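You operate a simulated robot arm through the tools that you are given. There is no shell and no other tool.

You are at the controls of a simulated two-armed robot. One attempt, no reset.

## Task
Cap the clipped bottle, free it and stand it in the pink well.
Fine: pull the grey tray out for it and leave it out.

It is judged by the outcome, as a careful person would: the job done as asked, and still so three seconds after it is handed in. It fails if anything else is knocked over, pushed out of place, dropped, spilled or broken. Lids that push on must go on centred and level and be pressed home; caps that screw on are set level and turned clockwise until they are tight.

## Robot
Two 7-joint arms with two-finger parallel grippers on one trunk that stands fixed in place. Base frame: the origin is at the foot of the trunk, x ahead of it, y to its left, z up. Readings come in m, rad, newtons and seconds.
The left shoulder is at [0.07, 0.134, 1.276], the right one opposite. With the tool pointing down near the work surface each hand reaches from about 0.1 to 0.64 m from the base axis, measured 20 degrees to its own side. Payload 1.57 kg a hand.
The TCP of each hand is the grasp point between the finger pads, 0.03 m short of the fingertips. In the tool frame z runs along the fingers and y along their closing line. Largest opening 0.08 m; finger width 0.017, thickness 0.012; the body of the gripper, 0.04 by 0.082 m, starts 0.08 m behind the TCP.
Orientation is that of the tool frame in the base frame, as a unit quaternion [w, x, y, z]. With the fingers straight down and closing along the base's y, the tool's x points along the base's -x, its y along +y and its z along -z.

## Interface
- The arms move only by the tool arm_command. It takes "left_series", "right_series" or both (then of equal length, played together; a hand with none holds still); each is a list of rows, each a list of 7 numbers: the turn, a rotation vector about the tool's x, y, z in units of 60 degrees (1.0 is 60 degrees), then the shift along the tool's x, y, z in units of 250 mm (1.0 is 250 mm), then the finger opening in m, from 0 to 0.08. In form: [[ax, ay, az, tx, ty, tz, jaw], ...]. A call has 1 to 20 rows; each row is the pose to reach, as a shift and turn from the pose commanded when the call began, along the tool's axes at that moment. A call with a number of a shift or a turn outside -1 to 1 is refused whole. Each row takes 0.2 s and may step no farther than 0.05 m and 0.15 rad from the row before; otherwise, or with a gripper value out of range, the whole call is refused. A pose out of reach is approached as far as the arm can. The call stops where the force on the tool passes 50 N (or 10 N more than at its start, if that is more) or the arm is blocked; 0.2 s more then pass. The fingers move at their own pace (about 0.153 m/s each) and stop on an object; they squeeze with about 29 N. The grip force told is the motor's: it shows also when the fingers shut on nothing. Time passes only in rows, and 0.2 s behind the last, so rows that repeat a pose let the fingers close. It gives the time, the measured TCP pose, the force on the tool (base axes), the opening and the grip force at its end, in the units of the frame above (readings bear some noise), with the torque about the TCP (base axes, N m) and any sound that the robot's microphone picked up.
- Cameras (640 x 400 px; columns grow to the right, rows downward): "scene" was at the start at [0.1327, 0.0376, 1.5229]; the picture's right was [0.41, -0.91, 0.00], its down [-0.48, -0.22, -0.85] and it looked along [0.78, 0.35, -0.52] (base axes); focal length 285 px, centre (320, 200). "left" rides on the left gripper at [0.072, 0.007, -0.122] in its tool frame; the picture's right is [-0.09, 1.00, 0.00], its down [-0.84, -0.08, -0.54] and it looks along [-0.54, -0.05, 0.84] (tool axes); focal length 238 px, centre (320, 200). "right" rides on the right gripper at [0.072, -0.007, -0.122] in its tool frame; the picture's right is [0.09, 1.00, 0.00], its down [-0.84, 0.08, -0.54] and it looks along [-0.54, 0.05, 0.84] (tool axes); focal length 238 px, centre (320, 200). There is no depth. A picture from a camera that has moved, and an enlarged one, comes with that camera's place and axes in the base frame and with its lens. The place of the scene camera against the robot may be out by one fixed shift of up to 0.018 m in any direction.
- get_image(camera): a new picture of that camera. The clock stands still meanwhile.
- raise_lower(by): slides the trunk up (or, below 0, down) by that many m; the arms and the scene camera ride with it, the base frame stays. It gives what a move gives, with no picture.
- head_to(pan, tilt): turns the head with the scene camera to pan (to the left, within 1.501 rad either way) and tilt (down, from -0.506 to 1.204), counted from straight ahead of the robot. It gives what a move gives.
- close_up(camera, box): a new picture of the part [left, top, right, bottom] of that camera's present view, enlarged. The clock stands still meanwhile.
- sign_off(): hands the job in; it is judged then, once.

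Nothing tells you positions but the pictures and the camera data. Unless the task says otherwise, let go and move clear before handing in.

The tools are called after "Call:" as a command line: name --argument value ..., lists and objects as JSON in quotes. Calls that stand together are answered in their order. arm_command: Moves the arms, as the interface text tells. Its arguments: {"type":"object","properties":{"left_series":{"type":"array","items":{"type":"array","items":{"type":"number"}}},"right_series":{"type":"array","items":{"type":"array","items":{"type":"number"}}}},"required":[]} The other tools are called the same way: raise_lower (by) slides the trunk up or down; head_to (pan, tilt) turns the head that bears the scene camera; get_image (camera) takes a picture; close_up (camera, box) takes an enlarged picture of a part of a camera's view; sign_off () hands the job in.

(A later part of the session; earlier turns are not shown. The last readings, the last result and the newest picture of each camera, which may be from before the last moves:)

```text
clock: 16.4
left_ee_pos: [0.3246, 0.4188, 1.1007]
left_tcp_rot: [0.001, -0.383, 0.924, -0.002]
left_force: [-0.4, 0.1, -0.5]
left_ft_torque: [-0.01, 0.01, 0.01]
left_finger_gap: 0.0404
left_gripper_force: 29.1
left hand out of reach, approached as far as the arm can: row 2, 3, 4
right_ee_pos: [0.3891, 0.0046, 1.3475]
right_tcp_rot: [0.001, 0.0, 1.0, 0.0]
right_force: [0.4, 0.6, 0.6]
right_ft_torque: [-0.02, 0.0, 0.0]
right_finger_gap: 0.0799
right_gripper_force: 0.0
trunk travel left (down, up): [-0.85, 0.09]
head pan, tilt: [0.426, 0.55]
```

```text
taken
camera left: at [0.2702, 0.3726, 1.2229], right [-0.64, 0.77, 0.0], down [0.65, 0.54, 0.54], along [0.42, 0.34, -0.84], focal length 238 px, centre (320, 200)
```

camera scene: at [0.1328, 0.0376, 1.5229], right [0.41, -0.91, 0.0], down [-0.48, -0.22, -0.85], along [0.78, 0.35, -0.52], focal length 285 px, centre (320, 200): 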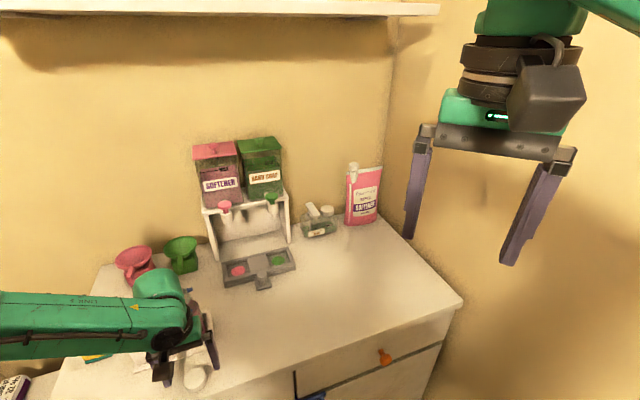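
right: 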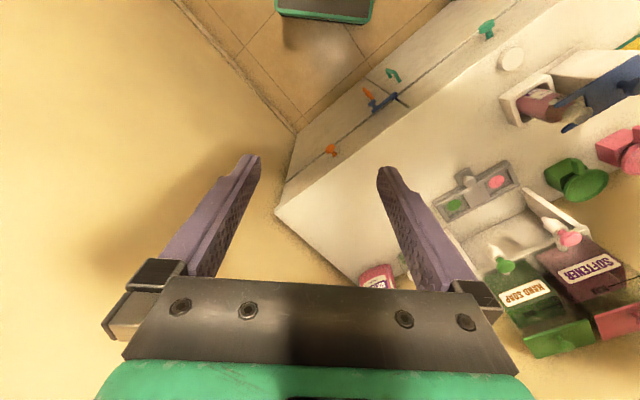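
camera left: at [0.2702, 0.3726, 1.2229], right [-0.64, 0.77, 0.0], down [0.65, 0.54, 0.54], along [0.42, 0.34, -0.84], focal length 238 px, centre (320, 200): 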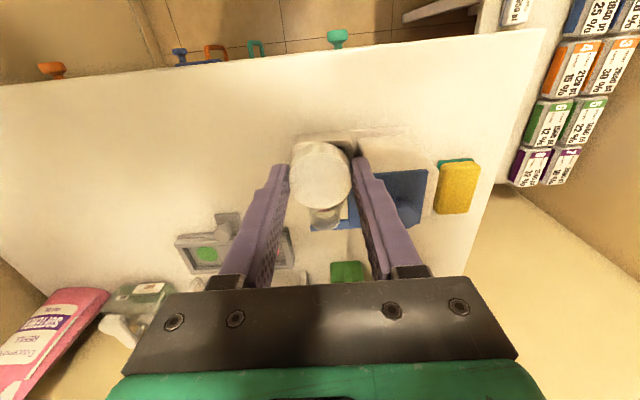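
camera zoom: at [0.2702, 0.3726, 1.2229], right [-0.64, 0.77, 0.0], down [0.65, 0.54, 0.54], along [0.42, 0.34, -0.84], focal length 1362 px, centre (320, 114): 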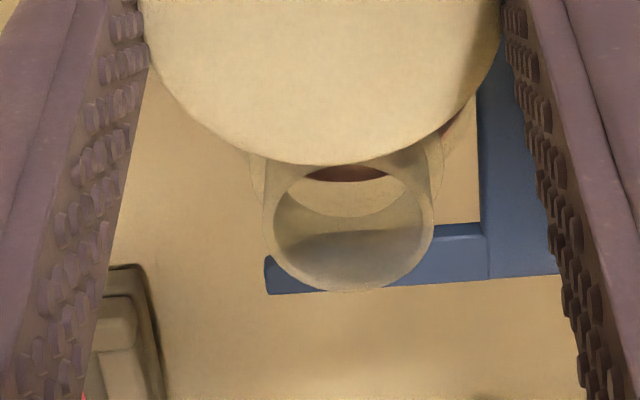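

From two exact offsets, the mouth is 5.7 mm further out and 1.8 mm to the right of my earlier hover, at about z 1.031. I'll go back with that correction and check again.

Call:
arm_command --left_series '[[0, 0, 0, -0.15, -0.004, 0, 0.03], [0, 0, 0, -0.3028, -0.0072, 0, 0.03], [0, 0, 0, -0.3028, -0.0072, 0.06, 0.03], [0, 0, 0, -0.3028, -0.0072, 0.104, 0.03], [0, 0, 0, -0.3028, -0.0072, 0.104, 0.03], [0, 0, 0, -0.3028, -0.0072, 0.104, 0.03]]'

Call:
close_up --camera "left" --box '[280, 115, 360, 215]'

Call:
close_up --camera "scene" --box '[162, 272, 202, 310]'

Call:
close_up --camera "right" --box '[560, 92, 620, 130]'

```text
clock: 17.8
left_ee_pos: [0.3794, 0.4685, 1.0738]
left_tcp_rot: [-0.001, -0.382, 0.924, 0.0]
left_force: [0.1, -0.7, 0.5]
left_ft_torque: [0.0, 0.03, 0.03]
left_finger_gap: 0.0402
left_gripper_force: 29.1
right_ee_pos: [0.3896, 0.0033, 1.3458]
right_tcp_rot: [0.0, -0.001, 1.0, 0.0]
right_force: [0.4, -0.2, -0.1]
right_ft_torque: [-0.02, -0.01, -0.01]
right_finger_gap: 0.0802
right_gripper_force: 0.1
trunk travel left (down, up): [-0.85, 0.09]
head pan, tilt: [0.426, 0.55]
```

```text
4.00 times, centred on (320, 165) of left
camera zoom: at [0.3243, 0.4224, 1.1955], right [-0.64, 0.77, 0.0], down [0.65, 0.54, 0.54], along [0.42, 0.34, -0.84], focal length 953 px, centre (320, 340)
```

zoom: 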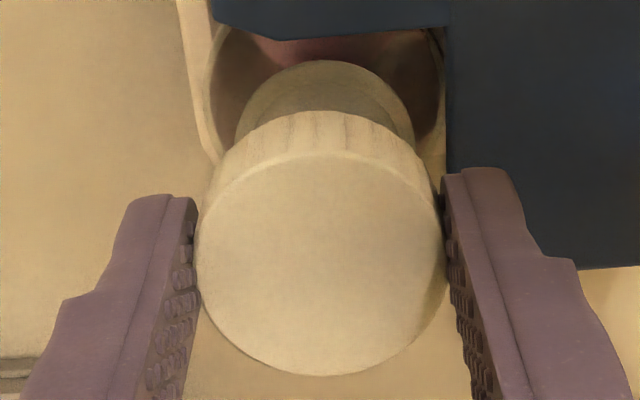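

```text
10.53 times, centred on (182, 291) of scene
camera zoom: at [0.1324, 0.0375, 1.5229], right [0.41, -0.91, 0.0], down [-0.48, -0.22, -0.85], along [0.78, 0.35, -0.52], focal length 2997 px, centre (1773, -758)
```

zoom: 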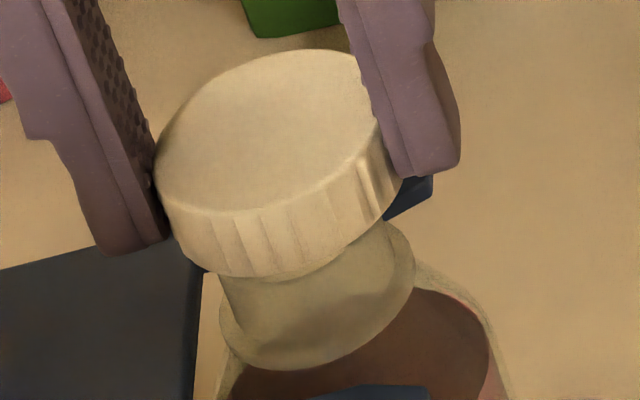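

```text
10.53 times, centred on (590, 111) of right
camera zoom: at [0.3181, -0.0023, 1.469], right [-0.09, 1.0, 0.0], down [0.84, 0.08, 0.54], along [0.54, 0.05, -0.84], focal length 2509 px, centre (-2522, 1137)
```

zoom: 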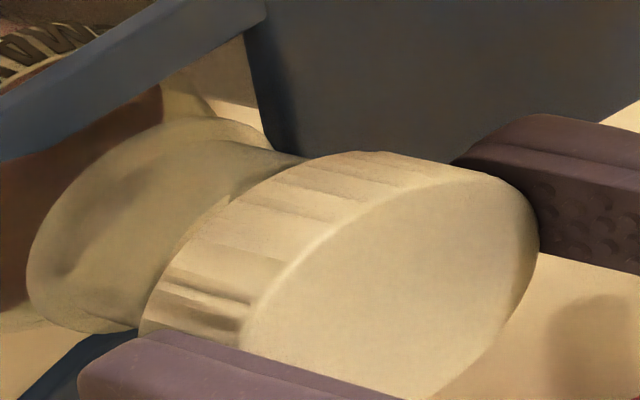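

The three cameras now bracket the neck, and a back-off of about 1 mm in each direction fits them all. I'll apply it and lower gently.

Call:
arm_command --left_series '[[0, 0, 0, 0.0052, 0.0034, 0, 0.03], [0, 0, 0, 0.0052, 0.0034, 0.012, 0.03], [0, 0, 0, 0.0052, 0.0034, 0.024, 0.03], [0, 0, 0, 0.0052, 0.0034, 0.032, 0.03], [0, 0, 0, 0.0052, 0.0034, 0.032, 0.03]]'

Call:
close_up --camera "scene" --box '[162, 272, 202, 310]'

Call:
close_up --camera "right" --box '[560, 92, 620, 130]'

Call:
close_up --camera "left" --box '[280, 115, 360, 215]'

```text
clock: 19.0
left_ee_pos: [0.3778, 0.4695, 1.0676]
left_tcp_rot: [0.001, -0.382, 0.924, -0.001]
left_force: [0.5, 0.9, 1.3]
left_ft_torque: [0.01, -0.02, 0.0]
left_finger_gap: 0.0404
left_gripper_force: 29.1
right_ee_pos: [0.3893, 0.0038, 1.3455]
right_tcp_rot: [0.0, 0.0, 1.0, 0.0]
right_force: [-0.1, -0.1, -1.1]
right_ft_torque: [0.04, -0.02, -0.01]
right_finger_gap: 0.0801
right_gripper_force: 0.1
trunk travel left (down, up): [-0.85, 0.09]
head pan, tilt: [0.426, 0.55]
```

```text
10.53 times, centred on (182, 291) of scene
camera zoom: at [0.1326, 0.0374, 1.5229], right [0.41, -0.91, 0.0], down [-0.48, -0.22, -0.85], along [0.78, 0.35, -0.52], focal length 2997 px, centre (1773, -758)
```

zoom: 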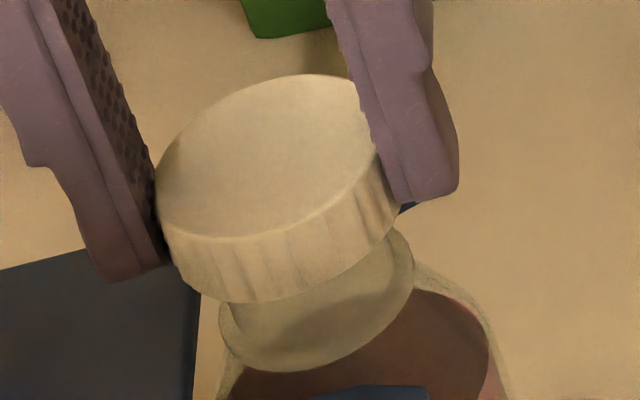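

```text
10.53 times, centred on (590, 111) of right
camera zoom: at [0.3183, -0.0023, 1.469], right [-0.09, 1.0, 0.0], down [0.84, 0.08, 0.54], along [0.54, 0.05, -0.84], focal length 2509 px, centre (-2522, 1137)
```

zoom: 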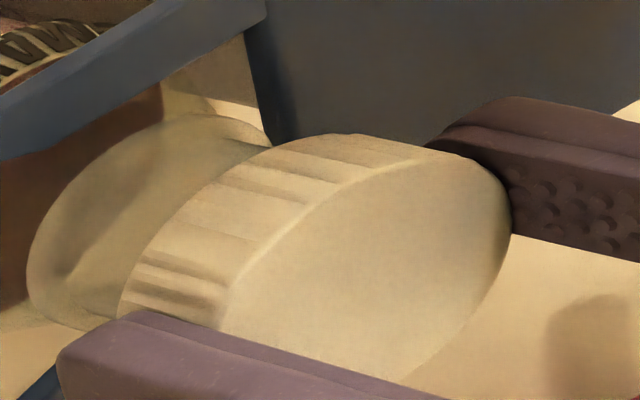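

```text
4.00 times, centred on (320, 165) of left
camera zoom: at [0.3229, 0.4231, 1.1895], right [-0.64, 0.77, 0.0], down [0.65, 0.54, 0.54], along [0.42, 0.34, -0.84], focal length 953 px, centre (320, 340)
```

zoom: 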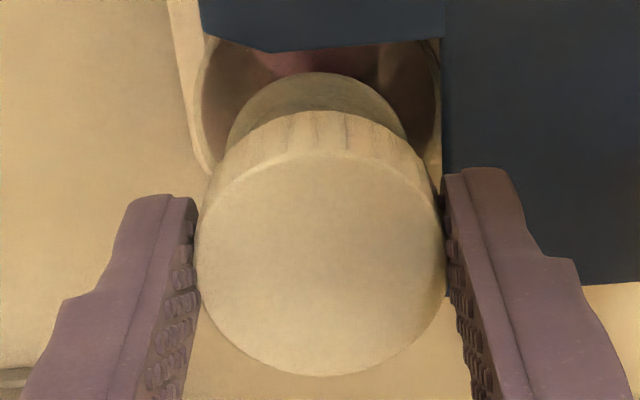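

The cap is within about 1 mm of centre and roughly 5 mm above the rim. I'll make a last 0.8 mm trim and lower in 1 mm steps until I feel contact.

Call:
arm_command --left_series '[[0, 0, 0, 0.0032, 0, 0.004, 0.03], [0, 0, 0, 0.0032, 0, 0.008, 0.03], [0, 0, 0, 0.0032, 0, 0.012, 0.03], [0, 0, 0, 0.0032, 0, 0.016, 0.03], [0, 0, 0, 0.0032, 0, 0.016, 0.03]]'

Call:
arm_command --left_series '[[0, 0, 0, 0, 0, 0.004, 0.03], [0, 0, 0, 0, 0, 0.008, 0.03], [0, 0, 0, 0, 0, 0.008, 0.03]]'

Call:
close_up --camera "scene" --box '[162, 272, 202, 310]'

Call:
close_up --camera "left" --box '[280, 115, 360, 215]'

```text
clock: 20.2
left_ee_pos: [0.3771, 0.4697, 1.0676]
left_tcp_rot: [0.004, -0.384, 0.923, 0.0]
left_force: [4.5, 4.8, 25.9]
left_ft_torque: [-0.14, 0.02, 0.01]
left_finger_gap: 0.0403
left_gripper_force: 28.9
right_ee_pos: [0.3878, 0.0012, 1.3465]
right_tcp_rot: [0.001, 0.0, 1.0, 0.001]
right_force: [-0.6, 0.1, 0.8]
right_ft_torque: [0.01, -0.01, -0.01]
right_finger_gap: 0.0799
right_gripper_force: 0.1
trunk travel left (down, up): [-0.85, 0.09]
head pan, tilt: [0.426, 0.55]
```

```text
clock: 21.0
left_ee_pos: [0.3762, 0.468, 1.0637]
left_tcp_rot: [0.001, -0.383, 0.924, -0.001]
left_force: [4.2, 3.7, 25.8]
left_ft_torque: [-0.11, 0.0, 0.0]
left_finger_gap: 0.0404
left_gripper_force: 28.6
right_ee_pos: [0.3869, 0.0013, 1.3471]
right_tcp_rot: [0.001, 0.0, 1.0, 0.001]
right_force: [0.1, 0.0, 0.3]
right_ft_torque: [0.02, 0.01, 0.03]
right_finger_gap: 0.0802
right_gripper_force: 0.0
trunk travel left (down, up): [-0.85, 0.09]
head pan, tilt: [0.426, 0.55]
```

```text
10.53 times, centred on (182, 291) of scene
camera zoom: at [0.1302, 0.0343, 1.5232], right [0.41, -0.91, 0.0], down [-0.47, -0.21, -0.85], along [0.78, 0.35, -0.52], focal length 2997 px, centre (1773, -758)
```

zoom: 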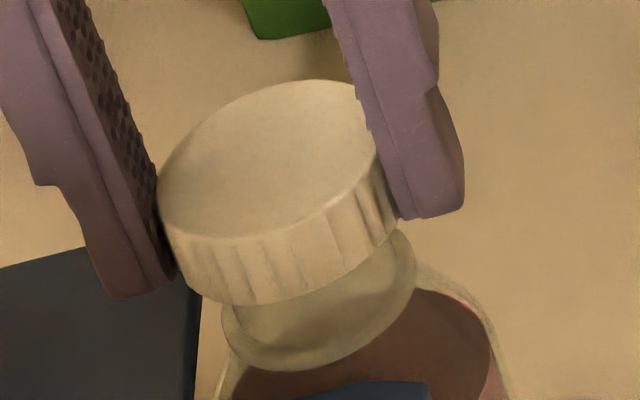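

```text
4.00 times, centred on (320, 165) of left
camera zoom: at [0.3213, 0.4214, 1.1852], right [-0.64, 0.77, 0.0], down [0.64, 0.54, 0.54], along [0.42, 0.35, -0.84], focal length 953 px, centre (320, 340)
```

zoom: 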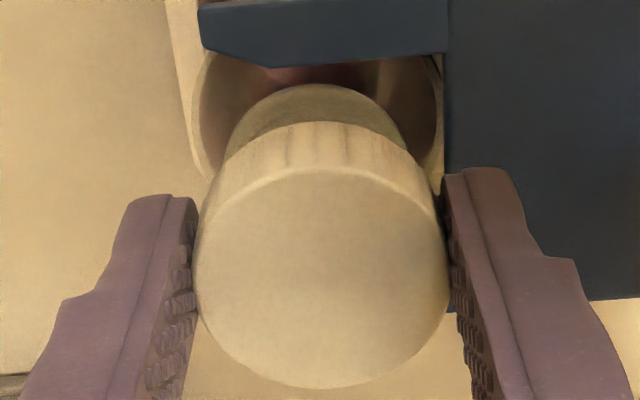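

The cap met the rim at about z 1.035 with 26 N and slid up slightly in the fingers. I'll ease the load and try turning it clockwise 30° to see whether it threads.

Call:
arm_command --left_series '[[0, 0, 0, 0, 0, -0.005, 0.03], [0, 0, 0.12, 0, 0, -0.005, 0.03], [0, 0, 0.24, 0, 0, -0.005, 0.03], [0, 0, 0.36, 0, 0, -0.005, 0.03], [0, 0, 0.48, 0, 0, -0.005, 0.03], [0, 0, 0.48, 0, 0, -0.005, 0.03]]'

Call:
close_up --camera "scene" --box '[162, 272, 202, 310]'

Call:
close_up --camera "left" --box '[280, 115, 360, 215]'

Call:
close_up --camera "right" --box '[560, 92, 620, 130]'

```text
clock: 22.4
left_ee_pos: [0.3775, 0.4686, 1.0619]
left_tcp_rot: [0.0, -0.14, 0.99, -0.001]
left_force: [-0.7, 0.5, -0.4]
left_ft_torque: [0.01, 0.01, -0.01]
left_finger_gap: 0.0402
left_gripper_force: 28.8
right_ee_pos: [0.389, 0.0045, 1.3458]
right_tcp_rot: [0.0, 0.0, 1.0, 0.0]
right_force: [0.0, -0.4, -0.7]
right_ft_torque: [-0.03, 0.0, 0.03]
right_finger_gap: 0.0799
right_gripper_force: 0.1
trunk travel left (down, up): [-0.85, 0.09]
head pan, tilt: [0.426, 0.55]
```

```text
10.53 times, centred on (182, 291) of scene
camera zoom: at [0.1326, 0.0376, 1.5228], right [0.41, -0.91, 0.0], down [-0.48, -0.22, -0.85], along [0.78, 0.35, -0.52], focal length 2997 px, centre (1773, -758)
```

zoom: 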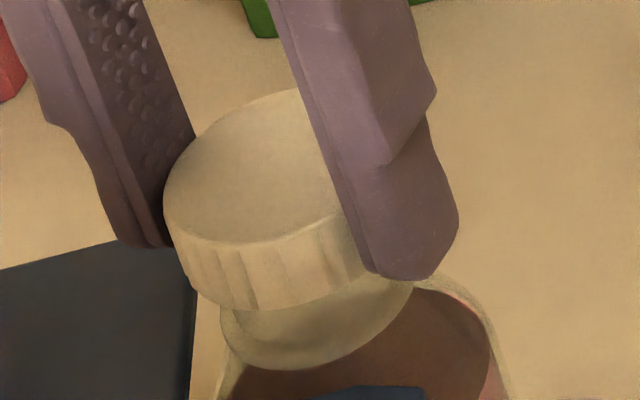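

```text
4.00 times, centred on (320, 165) of left
camera zoom: at [0.3065, 0.4548, 1.1842], right [-0.19, 0.98, 0.0], down [0.83, 0.16, 0.54], along [0.53, 0.1, -0.84], focal length 953 px, centre (320, 340)
```

zoom: 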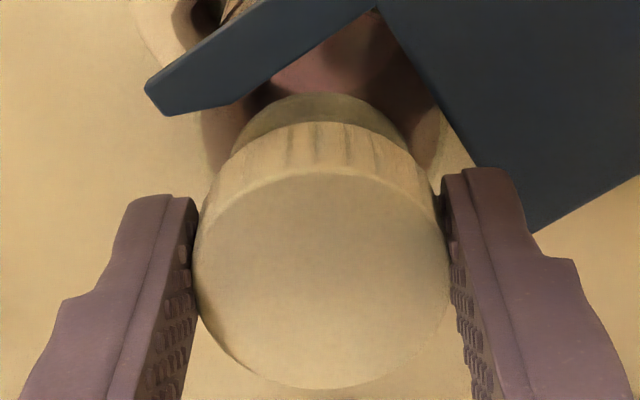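

```text
10.53 times, centred on (590, 111) of right
camera zoom: at [0.3182, -0.0022, 1.4689], right [-0.09, 1.0, 0.0], down [0.84, 0.08, 0.54], along [0.54, 0.05, -0.84], focal length 2509 px, centre (-2522, 1137)
```

zoom: 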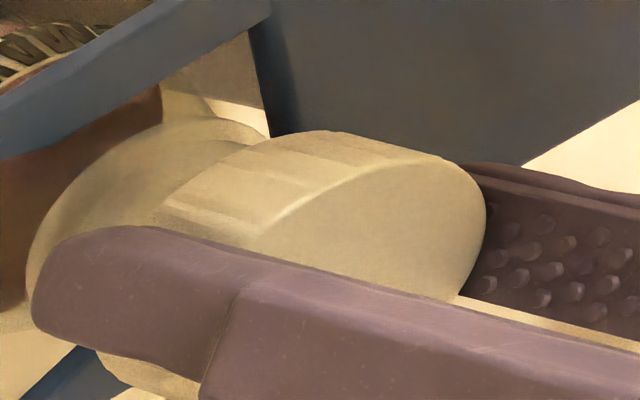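

The contact torque puts the touch on the near side of the rim, so the cap sits slightly too far out. I'll lift 2 mm, move it back 1.5 mm and come down again.

Call:
arm_command --left_series '[[0, 0, 0, 0, 0, -0.012, 0.03], [0, 0, 0, 0.0053, -0.0029, -0.012, 0.03], [0, 0, 0, 0.0053, -0.0029, -0.004, 0.03], [0, 0, 0, 0.0053, -0.0029, 0.002, 0.03], [0, 0, 0, 0.0053, -0.0029, 0.006, 0.03], [0, 0, 0, 0.0053, -0.0029, 0.006, 0.03]]'

Call:
close_up --camera "scene" --box '[162, 272, 202, 310]'

Call:
close_up --camera "left" --box '[280, 115, 360, 215]'

```text
clock: 23.8
left_ee_pos: [0.3767, 0.4689, 1.0603]
left_tcp_rot: [0.0, -0.141, 0.99, -0.001]
left_force: [0.8, -0.9, 0.0]
left_ft_torque: [0.03, 0.03, 0.0]
left_finger_gap: 0.0405
left_gripper_force: 28.8
right_ee_pos: [0.39, 0.0057, 1.3452]
right_tcp_rot: [0.0, 0.0, 1.0, 0.0]
right_force: [0.2, -0.1, -0.1]
right_ft_torque: [0.02, -0.01, -0.02]
right_finger_gap: 0.0804
right_gripper_force: 0.1
trunk travel left (down, up): [-0.85, 0.09]
head pan, tilt: [0.426, 0.55]
```

```text
10.53 times, centred on (182, 291) of scene
camera zoom: at [0.1328, 0.0377, 1.5228], right [0.41, -0.91, 0.0], down [-0.48, -0.22, -0.85], along [0.78, 0.35, -0.52], focal length 2997 px, centre (1773, -758)
```

zoom: 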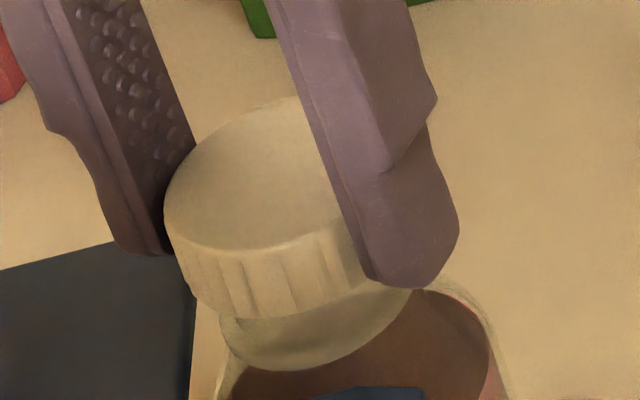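

```text
4.00 times, centred on (320, 165) of left
camera zoom: at [0.3063, 0.4547, 1.1823], right [-0.19, 0.98, 0.0], down [0.83, 0.16, 0.54], along [0.53, 0.1, -0.84], focal length 953 px, centre (320, 340)
```

zoom: 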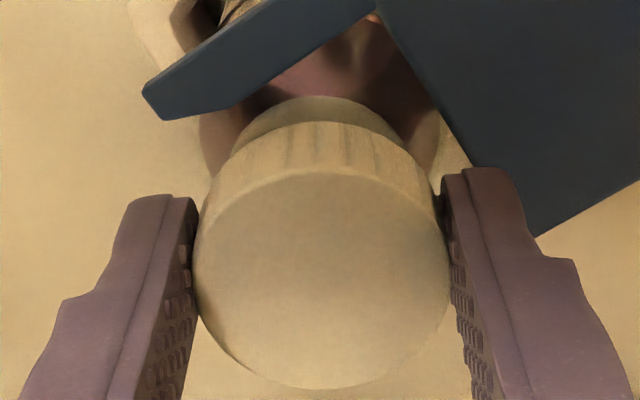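

There is no contact yet, so I'm continuing down in small steps.

Call:
arm_command --left_series '[[0, 0, 0, 0, 0, 0.004, 0.03], [0, 0, 0, 0, 0, 0.008, 0.03], [0, 0, 0, 0, 0, 0.008, 0.03]]'

Call:
arm_command --left_series '[[0, 0, 0, 0, 0, 0.003, 0.03], [0, 0, 0, 0, 0, 0.006, 0.03], [0, 0, 0, 0, 0, 0.006, 0.03]]'

Call:
close_up --camera "scene" --box '[162, 272, 202, 310]'

Call:
close_up --camera "left" --box '[280, 115, 360, 215]'

```text
clock: 24.6
left_ee_pos: [0.3762, 0.4671, 1.0595]
left_tcp_rot: [0.0, -0.141, 0.99, -0.001]
left_force: [-0.2, 0.9, -0.4]
left_ft_torque: [0.01, -0.05, 0.0]
left_finger_gap: 0.0405
left_gripper_force: 28.9
right_ee_pos: [0.3886, 0.005, 1.3446]
right_tcp_rot: [0.0, 0.0, 1.0, -0.001]
right_force: [-1.2, 0.0, 0.3]
right_ft_torque: [-0.01, 0.01, 0.01]
right_finger_gap: 0.08
right_gripper_force: 0.0
trunk travel left (down, up): [-0.85, 0.09]
head pan, tilt: [0.426, 0.55]
```

```text
clock: 25.4
left_ee_pos: [0.3766, 0.4688, 1.0578]
left_tcp_rot: [0.0, -0.141, 0.99, -0.001]
left_force: [0.6, 0.4, 0.4]
left_ft_torque: [-0.01, -0.01, 0.04]
left_finger_gap: 0.0403
left_gripper_force: 28.9
right_ee_pos: [0.3898, 0.0045, 1.3458]
right_tcp_rot: [0.0, -0.001, 1.0, 0.0]
right_force: [-0.6, -0.4, -0.6]
right_ft_torque: [-0.01, -0.01, -0.03]
right_finger_gap: 0.0801
right_gripper_force: 0.0
trunk travel left (down, up): [-0.85, 0.09]
head pan, tilt: [0.426, 0.55]
```

```text
10.53 times, centred on (182, 291) of scene
camera zoom: at [0.1327, 0.0376, 1.5228], right [0.41, -0.91, 0.0], down [-0.48, -0.22, -0.85], along [0.78, 0.35, -0.52], focal length 2997 px, centre (1773, -758)
```

zoom: 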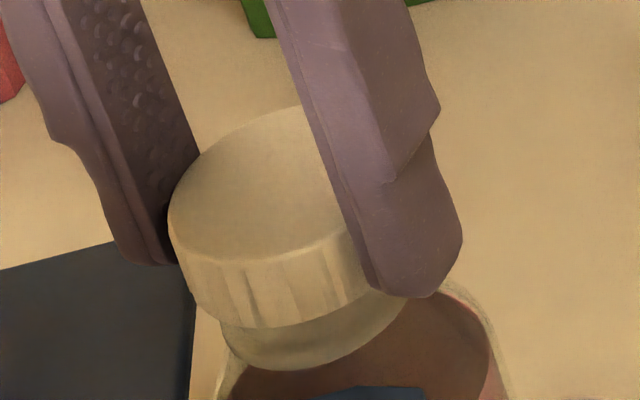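

```text
4.00 times, centred on (320, 165) of left
camera zoom: at [0.3062, 0.4547, 1.1796], right [-0.19, 0.98, 0.0], down [0.83, 0.16, 0.54], along [0.53, 0.1, -0.84], focal length 953 px, centre (320, 340)
```

zoom: 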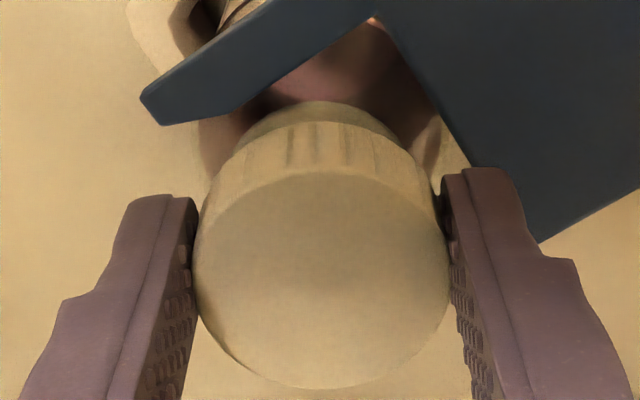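

The cap is now descending freely over the neck with no force. I'll keep lowering.

Call:
arm_command --left_series '[[0, 0, 0, 0, 0, 0.004, 0.03], [0, 0, 0, 0, 0, 0.008, 0.03], [0, 0, 0, 0, 0, 0.012, 0.03], [0, 0, 0, 0, 0, 0.012, 0.03]]'

Call:
close_up --camera "scene" --box '[162, 272, 202, 310]'

Call:
close_up --camera "left" --box '[280, 115, 360, 215]'

```text
clock: 26.4
left_ee_pos: [0.3769, 0.4679, 1.0543]
left_tcp_rot: [0.0, -0.141, 0.99, -0.001]
left_force: [-0.5, -0.3, 0.6]
left_ft_torque: [-0.01, -0.01, -0.02]
left_finger_gap: 0.0405
left_gripper_force: 28.6
right_ee_pos: [0.3895, 0.0047, 1.3464]
right_tcp_rot: [0.0, 0.0, 1.0, -0.001]
right_force: [0.3, 0.3, -0.5]
right_ft_torque: [0.0, 0.04, -0.01]
right_finger_gap: 0.0798
right_gripper_force: 0.1
trunk travel left (down, up): [-0.85, 0.09]
head pan, tilt: [0.426, 0.55]
```

```text
10.53 times, centred on (182, 291) of scene
camera zoom: at [0.1325, 0.0376, 1.5229], right [0.41, -0.91, 0.0], down [-0.48, -0.22, -0.85], along [0.78, 0.35, -0.52], focal length 2997 px, centre (1773, -758)
```

zoom: 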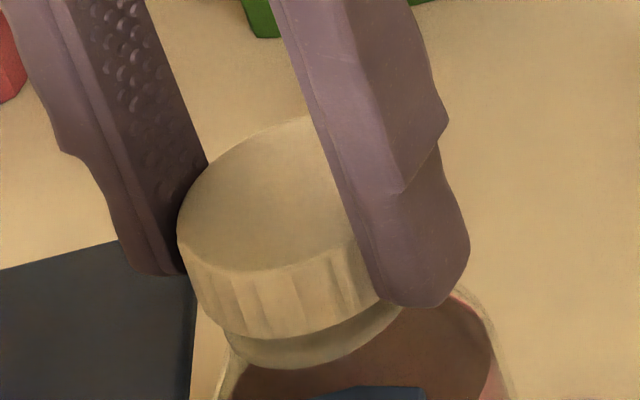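

```text
4.00 times, centred on (320, 165) of left
camera zoom: at [0.3065, 0.4539, 1.1765], right [-0.19, 0.98, 0.0], down [0.83, 0.16, 0.54], along [0.53, 0.1, -0.84], focal length 953 px, centre (320, 340)
```

zoom: 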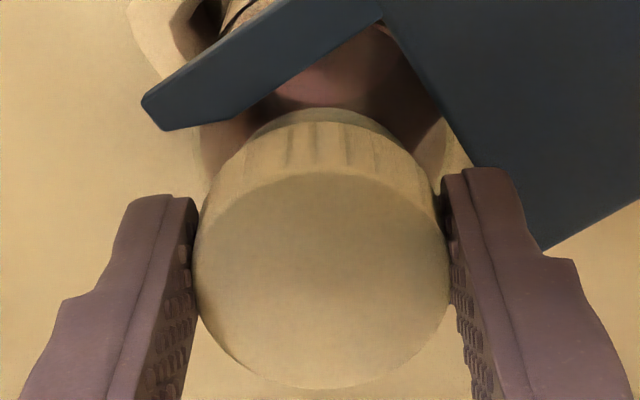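

Call:
arm_command --left_series '[[0, 0, 0, 0, 0, 0.004, 0.03], [0, 0, 0, 0, 0, 0.008, 0.03], [0, 0, 0, 0, 0, 0.012, 0.03], [0, 0, 0, 0, 0, 0.012, 0.03]]'

Call:
close_up --camera "scene" --box '[162, 272, 202, 310]'

Call:
close_up --camera "left" --box '[280, 115, 360, 215]'

```text
clock: 27.4
left_ee_pos: [0.3773, 0.4679, 1.0522]
left_tcp_rot: [0.001, -0.142, 0.99, -0.001]
left_force: [-1.0, -0.9, -0.4]
left_ft_torque: [0.0, -0.02, -0.03]
left_finger_gap: 0.0405
left_gripper_force: 28.9
right_ee_pos: [0.3896, 0.0049, 1.3454]
right_tcp_rot: [0.0, 0.001, 1.0, 0.0]
right_force: [0.1, 0.1, 0.2]
right_ft_torque: [0.0, -0.01, 0.0]
right_finger_gap: 0.08
right_gripper_force: 0.1
trunk travel left (down, up): [-0.85, 0.09]
head pan, tilt: [0.426, 0.55]
```

```text
10.53 times, centred on (182, 291) of scene
camera zoom: at [0.1326, 0.0373, 1.5229], right [0.41, -0.91, 0.0], down [-0.48, -0.22, -0.85], along [0.78, 0.35, -0.52], focal length 2997 px, centre (1773, -758)
```

zoom: 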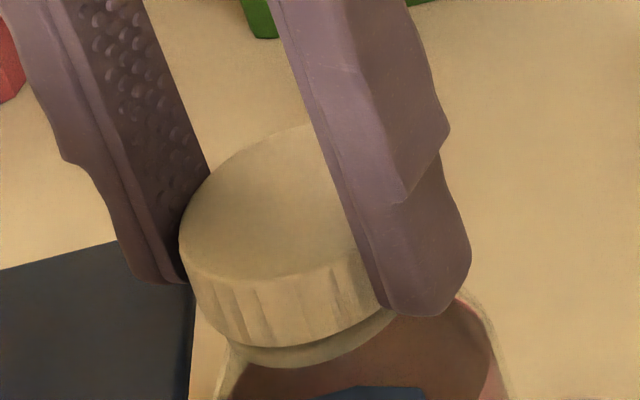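

```text
4.00 times, centred on (320, 165) of left
camera zoom: at [0.3064, 0.4542, 1.1738], right [-0.19, 0.98, 0.0], down [0.82, 0.16, 0.54], along [0.53, 0.1, -0.84], focal length 953 px, centre (320, 340)
```

zoom: 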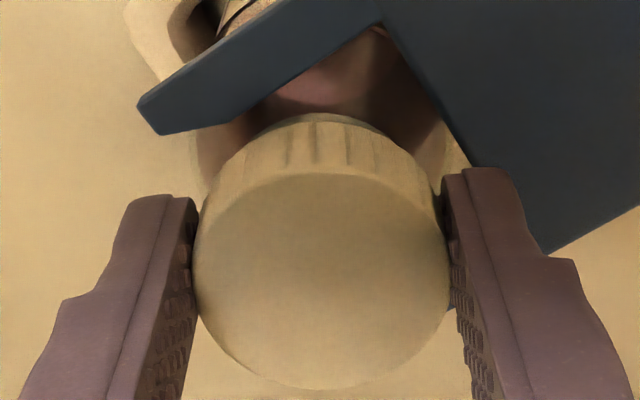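

The cap is still going down freely and the gap to the collar is closing. I'm continuing.

Call:
arm_command --left_series '[[0, 0, 0, 0, 0, 0.004, 0.03], [0, 0, 0, 0, 0, 0.008, 0.03], [0, 0, 0, 0, 0, 0.008, 0.03]]'

Call:
arm_command --left_series '[[0, 0, 0, 0, 0, 0.004, 0.03], [0, 0, 0, 0, 0, 0.008, 0.03], [0, 0, 0, 0, 0, 0.008, 0.03]]'

Call:
close_up --camera "scene" --box '[162, 272, 202, 310]'

Call:
close_up --camera "left" --box '[280, 115, 360, 215]'

Call:
close_up --camera "right" --box '[560, 92, 620, 130]'

```text
clock: 28.2
left_ee_pos: [0.376, 0.4674, 1.0511]
left_tcp_rot: [0.002, -0.142, 0.99, 0.0]
left_force: [0.1, 2.3, 11.0]
left_ft_torque: [0.13, -0.14, 0.02]
left_finger_gap: 0.0406
left_gripper_force: 29.6
right_ee_pos: [0.3878, 0.0039, 1.3473]
right_tcp_rot: [0.001, 0.0, 1.0, 0.001]
right_force: [0.3, 0.3, 0.3]
right_ft_torque: [0.01, 0.01, -0.01]
right_finger_gap: 0.0799
right_gripper_force: 0.0
trunk travel left (down, up): [-0.85, 0.09]
head pan, tilt: [0.426, 0.55]
```

```text
clock: 29.0
left_ee_pos: [0.3761, 0.4668, 1.0522]
left_tcp_rot: [0.003, -0.141, 0.99, 0.0]
left_force: [3.7, 5.3, 23.7]
left_ft_torque: [0.24, -0.35, 0.06]
left_finger_gap: 0.0406
left_gripper_force: 29.3
right_ee_pos: [0.3885, 0.002, 1.3476]
right_tcp_rot: [0.001, 0.0, 1.0, 0.002]
right_force: [-0.4, 0.6, 0.9]
right_ft_torque: [-0.01, -0.02, 0.06]
right_finger_gap: 0.0803
right_gripper_force: 0.0
trunk travel left (down, up): [-0.85, 0.09]
head pan, tilt: [0.426, 0.55]
```

```text
10.53 times, centred on (182, 291) of scene
camera zoom: at [0.1307, 0.0351, 1.5233], right [0.41, -0.91, 0.0], down [-0.48, -0.21, -0.85], along [0.78, 0.35, -0.52], focal length 2997 px, centre (1773, -758)
```

zoom: 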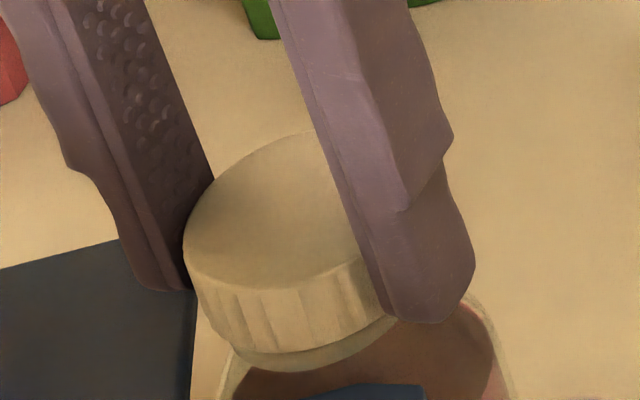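

```text
4.00 times, centred on (320, 165) of left
camera zoom: at [0.3049, 0.4523, 1.1725], right [-0.19, 0.98, 0.0], down [0.82, 0.16, 0.55], along [0.54, 0.1, -0.84], focal length 953 px, centre (320, 340)
```

zoom: 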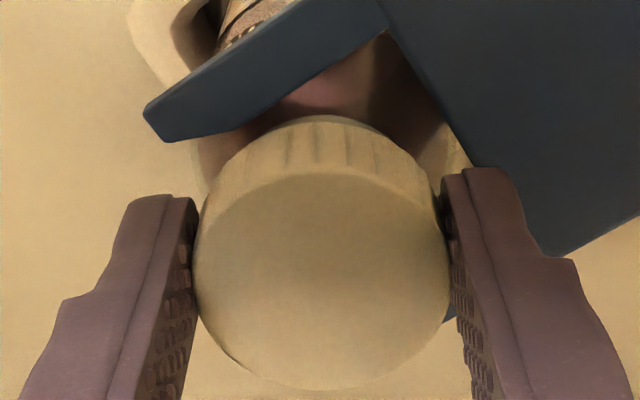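

```text
10.53 times, centred on (590, 111) of right
camera zoom: at [0.3164, -0.0046, 1.4696], right [-0.09, 1.0, 0.0], down [0.84, 0.08, 0.54], along [0.54, 0.05, -0.84], focal length 2509 px, centre (-2522, 1137)
```

zoom: 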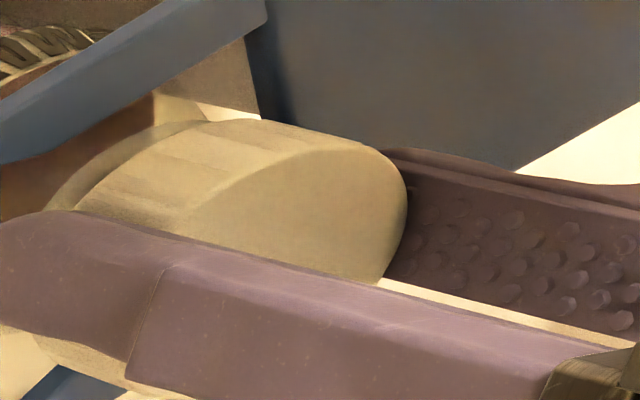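

The cap has bottomed with contact at 24 N. Now I'll turn it clockwise while keeping this pressure and watch the torque and height.

Call:
arm_command --left_series '[[0, 0, 0.12, 0, 0, 0, 0.03], [0, 0, 0.24, 0, 0, 0, 0.03], [0, 0, 0.36, 0, 0, 0, 0.03], [0, 0, 0.48, 0, 0, 0, 0.03], [0, 0, 0.6, 0, 0, 0, 0.03]]'

Call:
close_up --camera "scene" --box '[162, 272, 202, 310]'

Call:
close_up --camera "left" --box '[280, 115, 360, 215]'

```text
clock: 30.2
left_ee_pos: [0.3743, 0.4675, 1.0484]
left_tcp_rot: [0.002, 0.173, 0.985, -0.001]
left_force: [2.5, 8.4, 20.1]
left_ft_torque: [0.24, -0.14, 0.1]
left_finger_gap: 0.0398
left_gripper_force: 28.8
right_ee_pos: [0.3877, 0.0033, 1.3461]
right_tcp_rot: [0.001, -0.001, 1.0, 0.0]
right_force: [0.9, -0.2, 0.5]
right_ft_torque: [0.01, -0.01, 0.01]
right_finger_gap: 0.0799
right_gripper_force: 0.0
trunk travel left (down, up): [-0.85, 0.09]
head pan, tilt: [0.426, 0.55]
```

```text
10.53 times, centred on (182, 291) of scene
camera zoom: at [0.1302, 0.0371, 1.5231], right [0.41, -0.91, 0.0], down [-0.47, -0.22, -0.85], along [0.78, 0.35, -0.52], focal length 2997 px, centre (1773, -758)
```

zoom: 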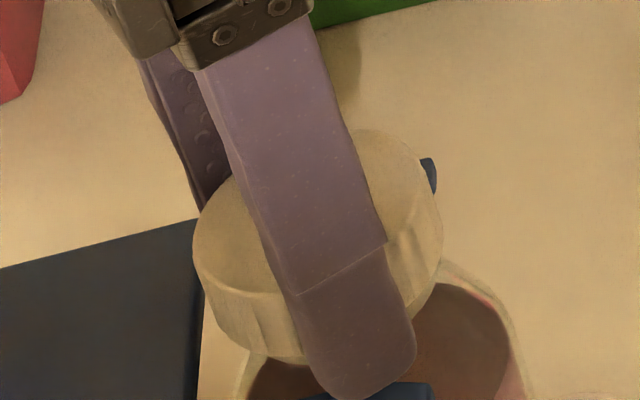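

```text
4.00 times, centred on (320, 165) of left
camera zoom: at [0.3096, 0.4979, 1.1695], right [0.43, 0.9, 0.0], down [0.76, -0.36, 0.54], along [0.49, -0.23, -0.84], focal length 953 px, centre (320, 340)
```

zoom: 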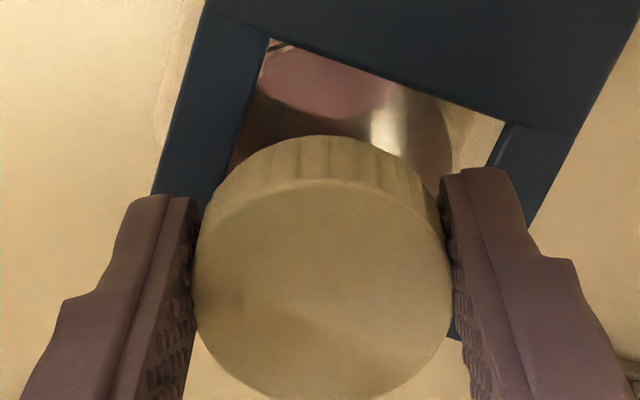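

The cap dropped about 4 mm as it turned, and the collar gap has closed in the picture. I'll relieve a slight side load and keep turning clockwise.

Call:
arm_command --left_series '[[0, 0, 0.1, 0, 0.003, 0, 0.03], [0, 0, 0.22, 0, 0.003, 0, 0.03], [0, 0, 0.34, 0, 0.003, 0, 0.03], [0, 0, 0.46, 0, 0.003, 0, 0.03], [0, 0, 0.58, 0, 0.003, 0, 0.03]]'

Call:
close_up --camera "scene" --box '[150, 260, 230, 320]'

Call:
close_up --camera "left" --box '[280, 115, 360, 215]'

Call:
close_up --camera "right" --box '[530, 60, 630, 140]'

```text
clock: 31.4
left_ee_pos: [0.3765, 0.4683, 1.0471]
left_tcp_rot: [0.002, 0.46, 0.888, 0.0]
left_force: [1.2, 8.5, 15.5]
left_ft_torque: [0.27, -0.06, 0.18]
left_finger_gap: 0.04
left_gripper_force: 28.7
right_ee_pos: [0.3887, 0.0033, 1.3462]
right_tcp_rot: [0.0, 0.0, 1.0, -0.001]
right_force: [0.5, -0.8, -0.1]
right_ft_torque: [-0.01, 0.04, -0.01]
right_finger_gap: 0.08
right_gripper_force: 0.2
trunk travel left (down, up): [-0.85, 0.09]
head pan, tilt: [0.426, 0.55]
```

```text
6.67 times, centred on (190, 290) of scene
camera zoom: at [0.1308, 0.0374, 1.5231], right [0.41, -0.91, 0.0], down [-0.48, -0.22, -0.85], along [0.78, 0.35, -0.52], focal length 1898 px, centre (1187, -400)
```

zoom: 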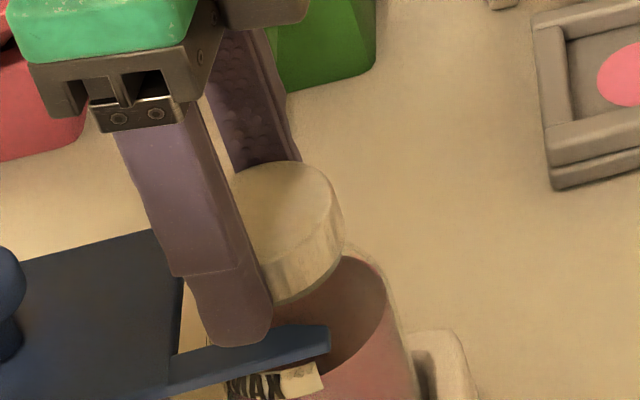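

```text
4.00 times, centred on (320, 165) of left
camera zoom: at [0.3404, 0.5307, 1.1696], right [0.87, 0.5, 0.0], down [0.42, -0.73, 0.54], along [0.27, -0.47, -0.84], focal length 953 px, centre (320, 340)
```

zoom: 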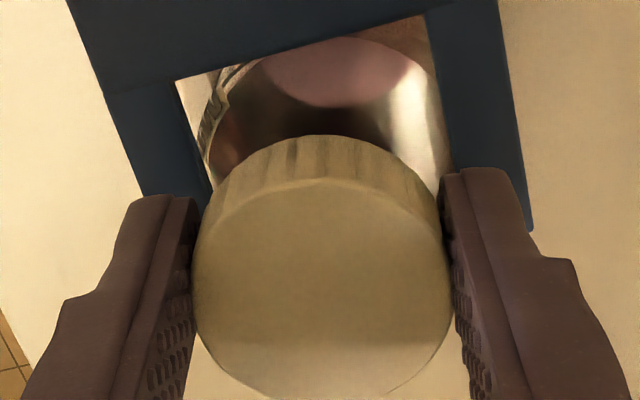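

```text
5.00 times, centred on (580, 100) of right
camera zoom: at [0.3165, -0.0023, 1.4694], right [-0.09, 1.0, 0.0], down [0.84, 0.08, 0.54], along [0.54, 0.05, -0.84], focal length 1192 px, centre (-980, 700)
```

zoom: 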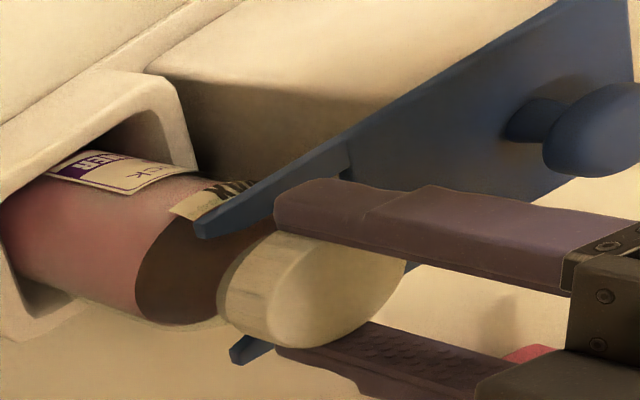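

The torque is rising, the height is falling and the bottle label isn't turning, so it is screwing on. I'll keep turning clockwise.

Call:
arm_command --left_series '[[0, 0, 0.12, 0, 0, 0, 0.03], [0, 0, 0.24, 0, 0, 0, 0.03], [0, 0, 0.36, 0, 0, 0, 0.03], [0, 0, 0.48, 0, 0, 0, 0.03], [0, 0, 0.6, 0, 0, 0, 0.03]]'

Call:
close_up --camera "scene" --box '[150, 260, 230, 320]'

Call:
close_up --camera "left" --box '[280, 115, 360, 215]'

```text
clock: 32.6
left_ee_pos: [0.3746, 0.4673, 1.048]
left_tcp_rot: [0.0, 0.712, 0.702, 0.001]
left_force: [1.2, 5.7, 18.8]
left_ft_torque: [0.22, -0.17, 0.17]
left_finger_gap: 0.0399
left_gripper_force: 28.5
right_ee_pos: [0.3876, 0.0028, 1.3459]
right_tcp_rot: [0.001, 0.0, 1.0, 0.0]
right_force: [0.4, 0.8, 0.5]
right_ft_torque: [-0.01, -0.02, 0.0]
right_finger_gap: 0.0799
right_gripper_force: 0.0
trunk travel left (down, up): [-0.85, 0.09]
head pan, tilt: [0.426, 0.55]
```

```text
6.67 times, centred on (190, 290) of scene
camera zoom: at [0.1305, 0.0359, 1.5232], right [0.41, -0.91, 0.0], down [-0.48, -0.21, -0.85], along [0.78, 0.35, -0.52], focal length 1898 px, centre (1187, -400)
```

zoom: 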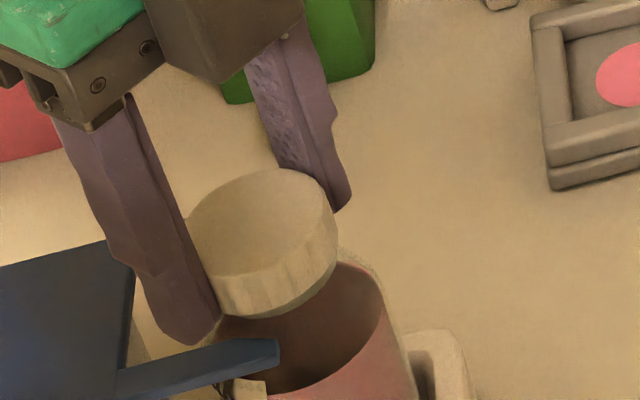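

```text
4.00 times, centred on (320, 165) of left
camera zoom: at [0.3832, 0.5392, 1.17], right [0.99, -0.11, 0.0], down [-0.09, -0.84, 0.54], along [-0.05, -0.54, -0.84], focal length 953 px, centre (320, 340)
```

zoom: 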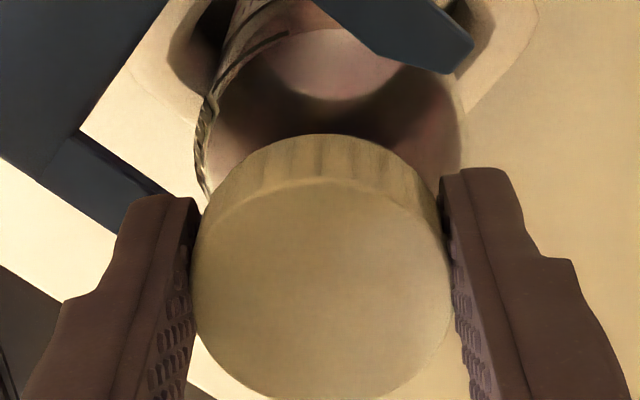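

The near fingertip has caught the clip plate and pushed it back about 10 mm, because my fingertips are lower than the plate top. I'll open just enough to release the cap and lift clear of the plate before turning further.

Call:
arm_command --left_series '[[0, 0, 0, 0, 0, 0, 0.045], [0, 0, 0, 0, 0, 0, 0.045], [0, 0, 0, 0, 0, -0.02, 0.045], [0, 0, 0, 0, 0, -0.04, 0.045], [0, 0, 0, 0, 0, -0.04, 0.045]]'

Call:
close_up --camera "scene" --box '[150, 260, 230, 320]'

Call:
close_up --camera "right" --box '[540, 70, 640, 140]'

Call:
get_image --camera "left"

```text
clock: 33.8
left_ee_pos: [0.3766, 0.4691, 1.0568]
left_tcp_rot: [0.001, 0.711, 0.703, -0.001]
left_force: [0.9, -0.2, -0.3]
left_ft_torque: [0.02, -0.02, 0.02]
left_finger_gap: 0.0452
left_gripper_force: 0.4
right_ee_pos: [0.3906, 0.0042, 1.3456]
right_tcp_rot: [0.0, -0.001, 1.0, 0.001]
right_force: [-1.0, 0.8, -0.8]
right_ft_torque: [0.01, 0.0, 0.0]
right_finger_gap: 0.0797
right_gripper_force: 0.1
trunk travel left (down, up): [-0.85, 0.09]
head pan, tilt: [0.426, 0.55]
heard: snap
```

```text
6.67 times, centred on (190, 290) of scene
camera zoom: at [0.1326, 0.0375, 1.5229], right [0.41, -0.91, 0.0], down [-0.48, -0.22, -0.85], along [0.78, 0.35, -0.52], focal length 1898 px, centre (1187, -400)
```

zoom: 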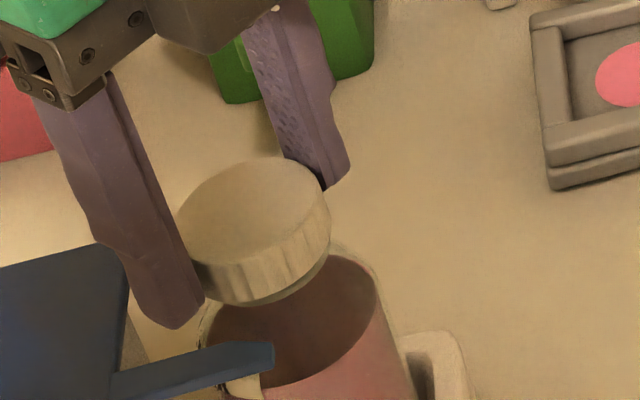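

```text
5.71 times, centred on (590, 105) of right
camera zoom: at [0.3182, -0.0023, 1.4689], right [-0.09, 1.0, 0.0], down [0.84, 0.08, 0.54], along [0.54, 0.05, -0.84], focal length 1362 px, centre (-1223, 743)
```

zoom: 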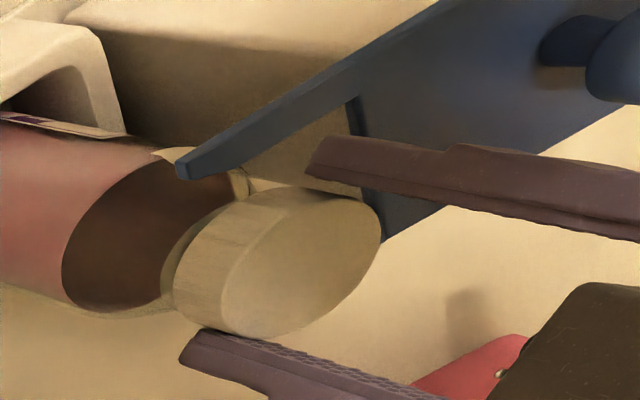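

```text
taken
camera left: at [0.3848, 0.5407, 1.179], right [0.99, -0.1, 0.0], down [-0.09, -0.83, 0.54], along [-0.06, -0.54, -0.84], focal length 238 px, centre (320, 200)
```

left: 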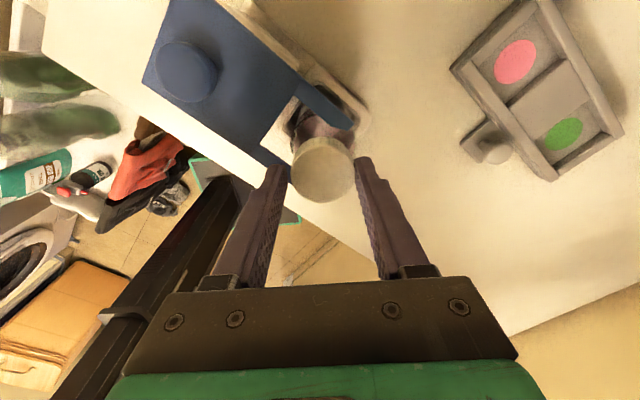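

I heard a snap as I released, and the label suggests the bottle turned together with the cap. I'll lift the hand clear and inspect the cap, neck and clip.

Call:
arm_command --left_series '[[0, 0, 0, 0, 0, -0.05, 0.05], [0, 0, 0, 0, 0, -0.15, 0.06], [0, 0, 0, 0, 0, -0.25, 0.07], [0, 0, 0, 0.1, 0, -0.3, 0.08], [0, 0, 0, 0.2, 0, -0.3, 0.08]]'

Call:
close_up --camera "scene" --box '[150, 265, 220, 325]'

Call:
close_up --camera "right" --box '[540, 70, 640, 140]'

Call:
get_image --camera "left"

Call:
get_image --camera "scene"

```text
clock: 35.0
left_ee_pos: [0.3769, 0.5203, 1.131]
left_tcp_rot: [0.001, 0.711, 0.704, -0.001]
left_force: [0.0, 0.2, -0.1]
left_ft_torque: [0.0, 0.0, 0.01]
left_finger_gap: 0.08
left_gripper_force: 0.1
right_ee_pos: [0.3902, 0.0047, 1.3449]
right_tcp_rot: [0.0, 0.001, 1.0, 0.0]
right_force: [-0.2, -0.3, 0.5]
right_ft_torque: [-0.02, 0.0, -0.03]
right_finger_gap: 0.0799
right_gripper_force: 0.1
trunk travel left (down, up): [-0.85, 0.09]
head pan, tilt: [0.426, 0.55]
```

```text
6.67 times, centred on (185, 295) of scene
camera zoom: at [0.1331, 0.039, 1.5228], right [0.41, -0.91, 0.0], down [-0.48, -0.22, -0.85], along [0.78, 0.35, -0.52], focal length 1898 px, centre (1220, -433)
```

zoom: 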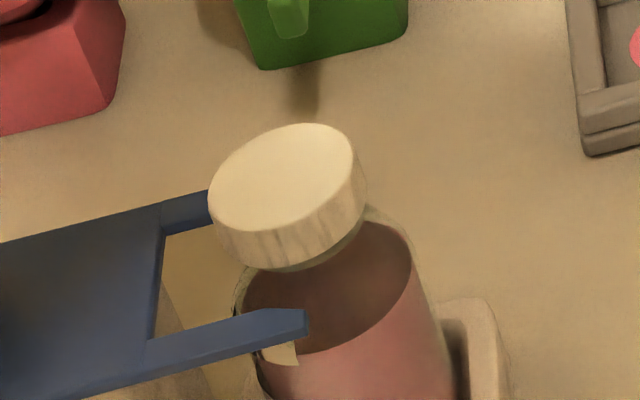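

```text
5.71 times, centred on (590, 105) of right
camera zoom: at [0.3188, -0.0008, 1.4688], right [-0.09, 1.0, 0.0], down [0.84, 0.08, 0.54], along [0.54, 0.05, -0.84], focal length 1362 px, centre (-1223, 743)
```

zoom: 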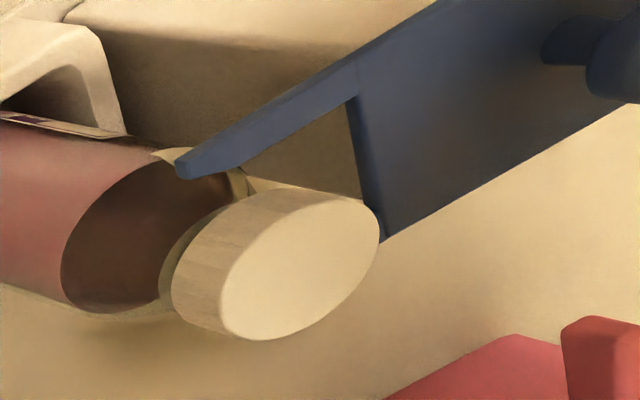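

```text
taken
camera left: at [0.3852, 0.5923, 1.2533], right [0.99, -0.1, 0.0], down [-0.09, -0.83, 0.54], along [-0.06, -0.54, -0.84], focal length 238 px, centre (320, 200)
```

left: 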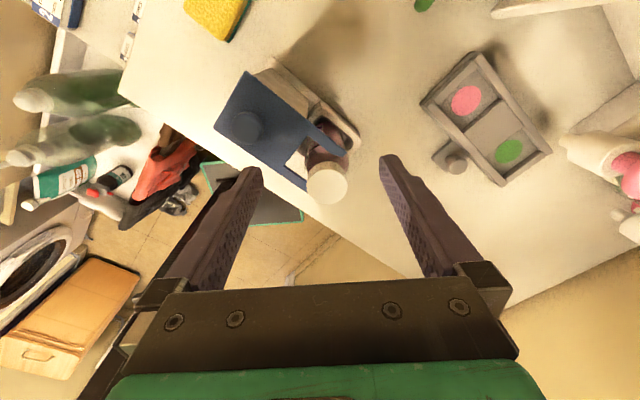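

```text
taken
camera scene: at [0.1331, 0.039, 1.5228], right [0.41, -0.91, 0.0], down [-0.48, -0.22, -0.85], along [0.78, 0.35, -0.52], focal length 285 px, centre (320, 200)
```

scene: 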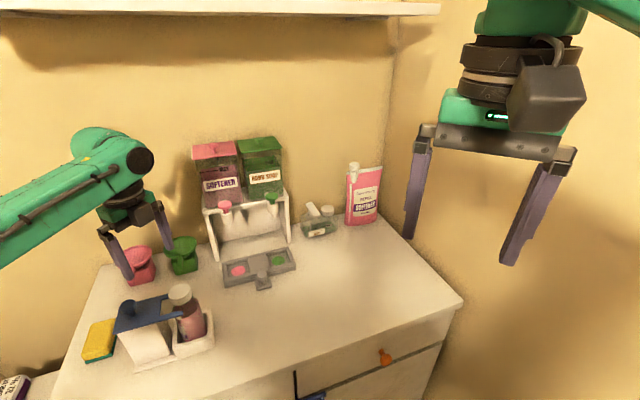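

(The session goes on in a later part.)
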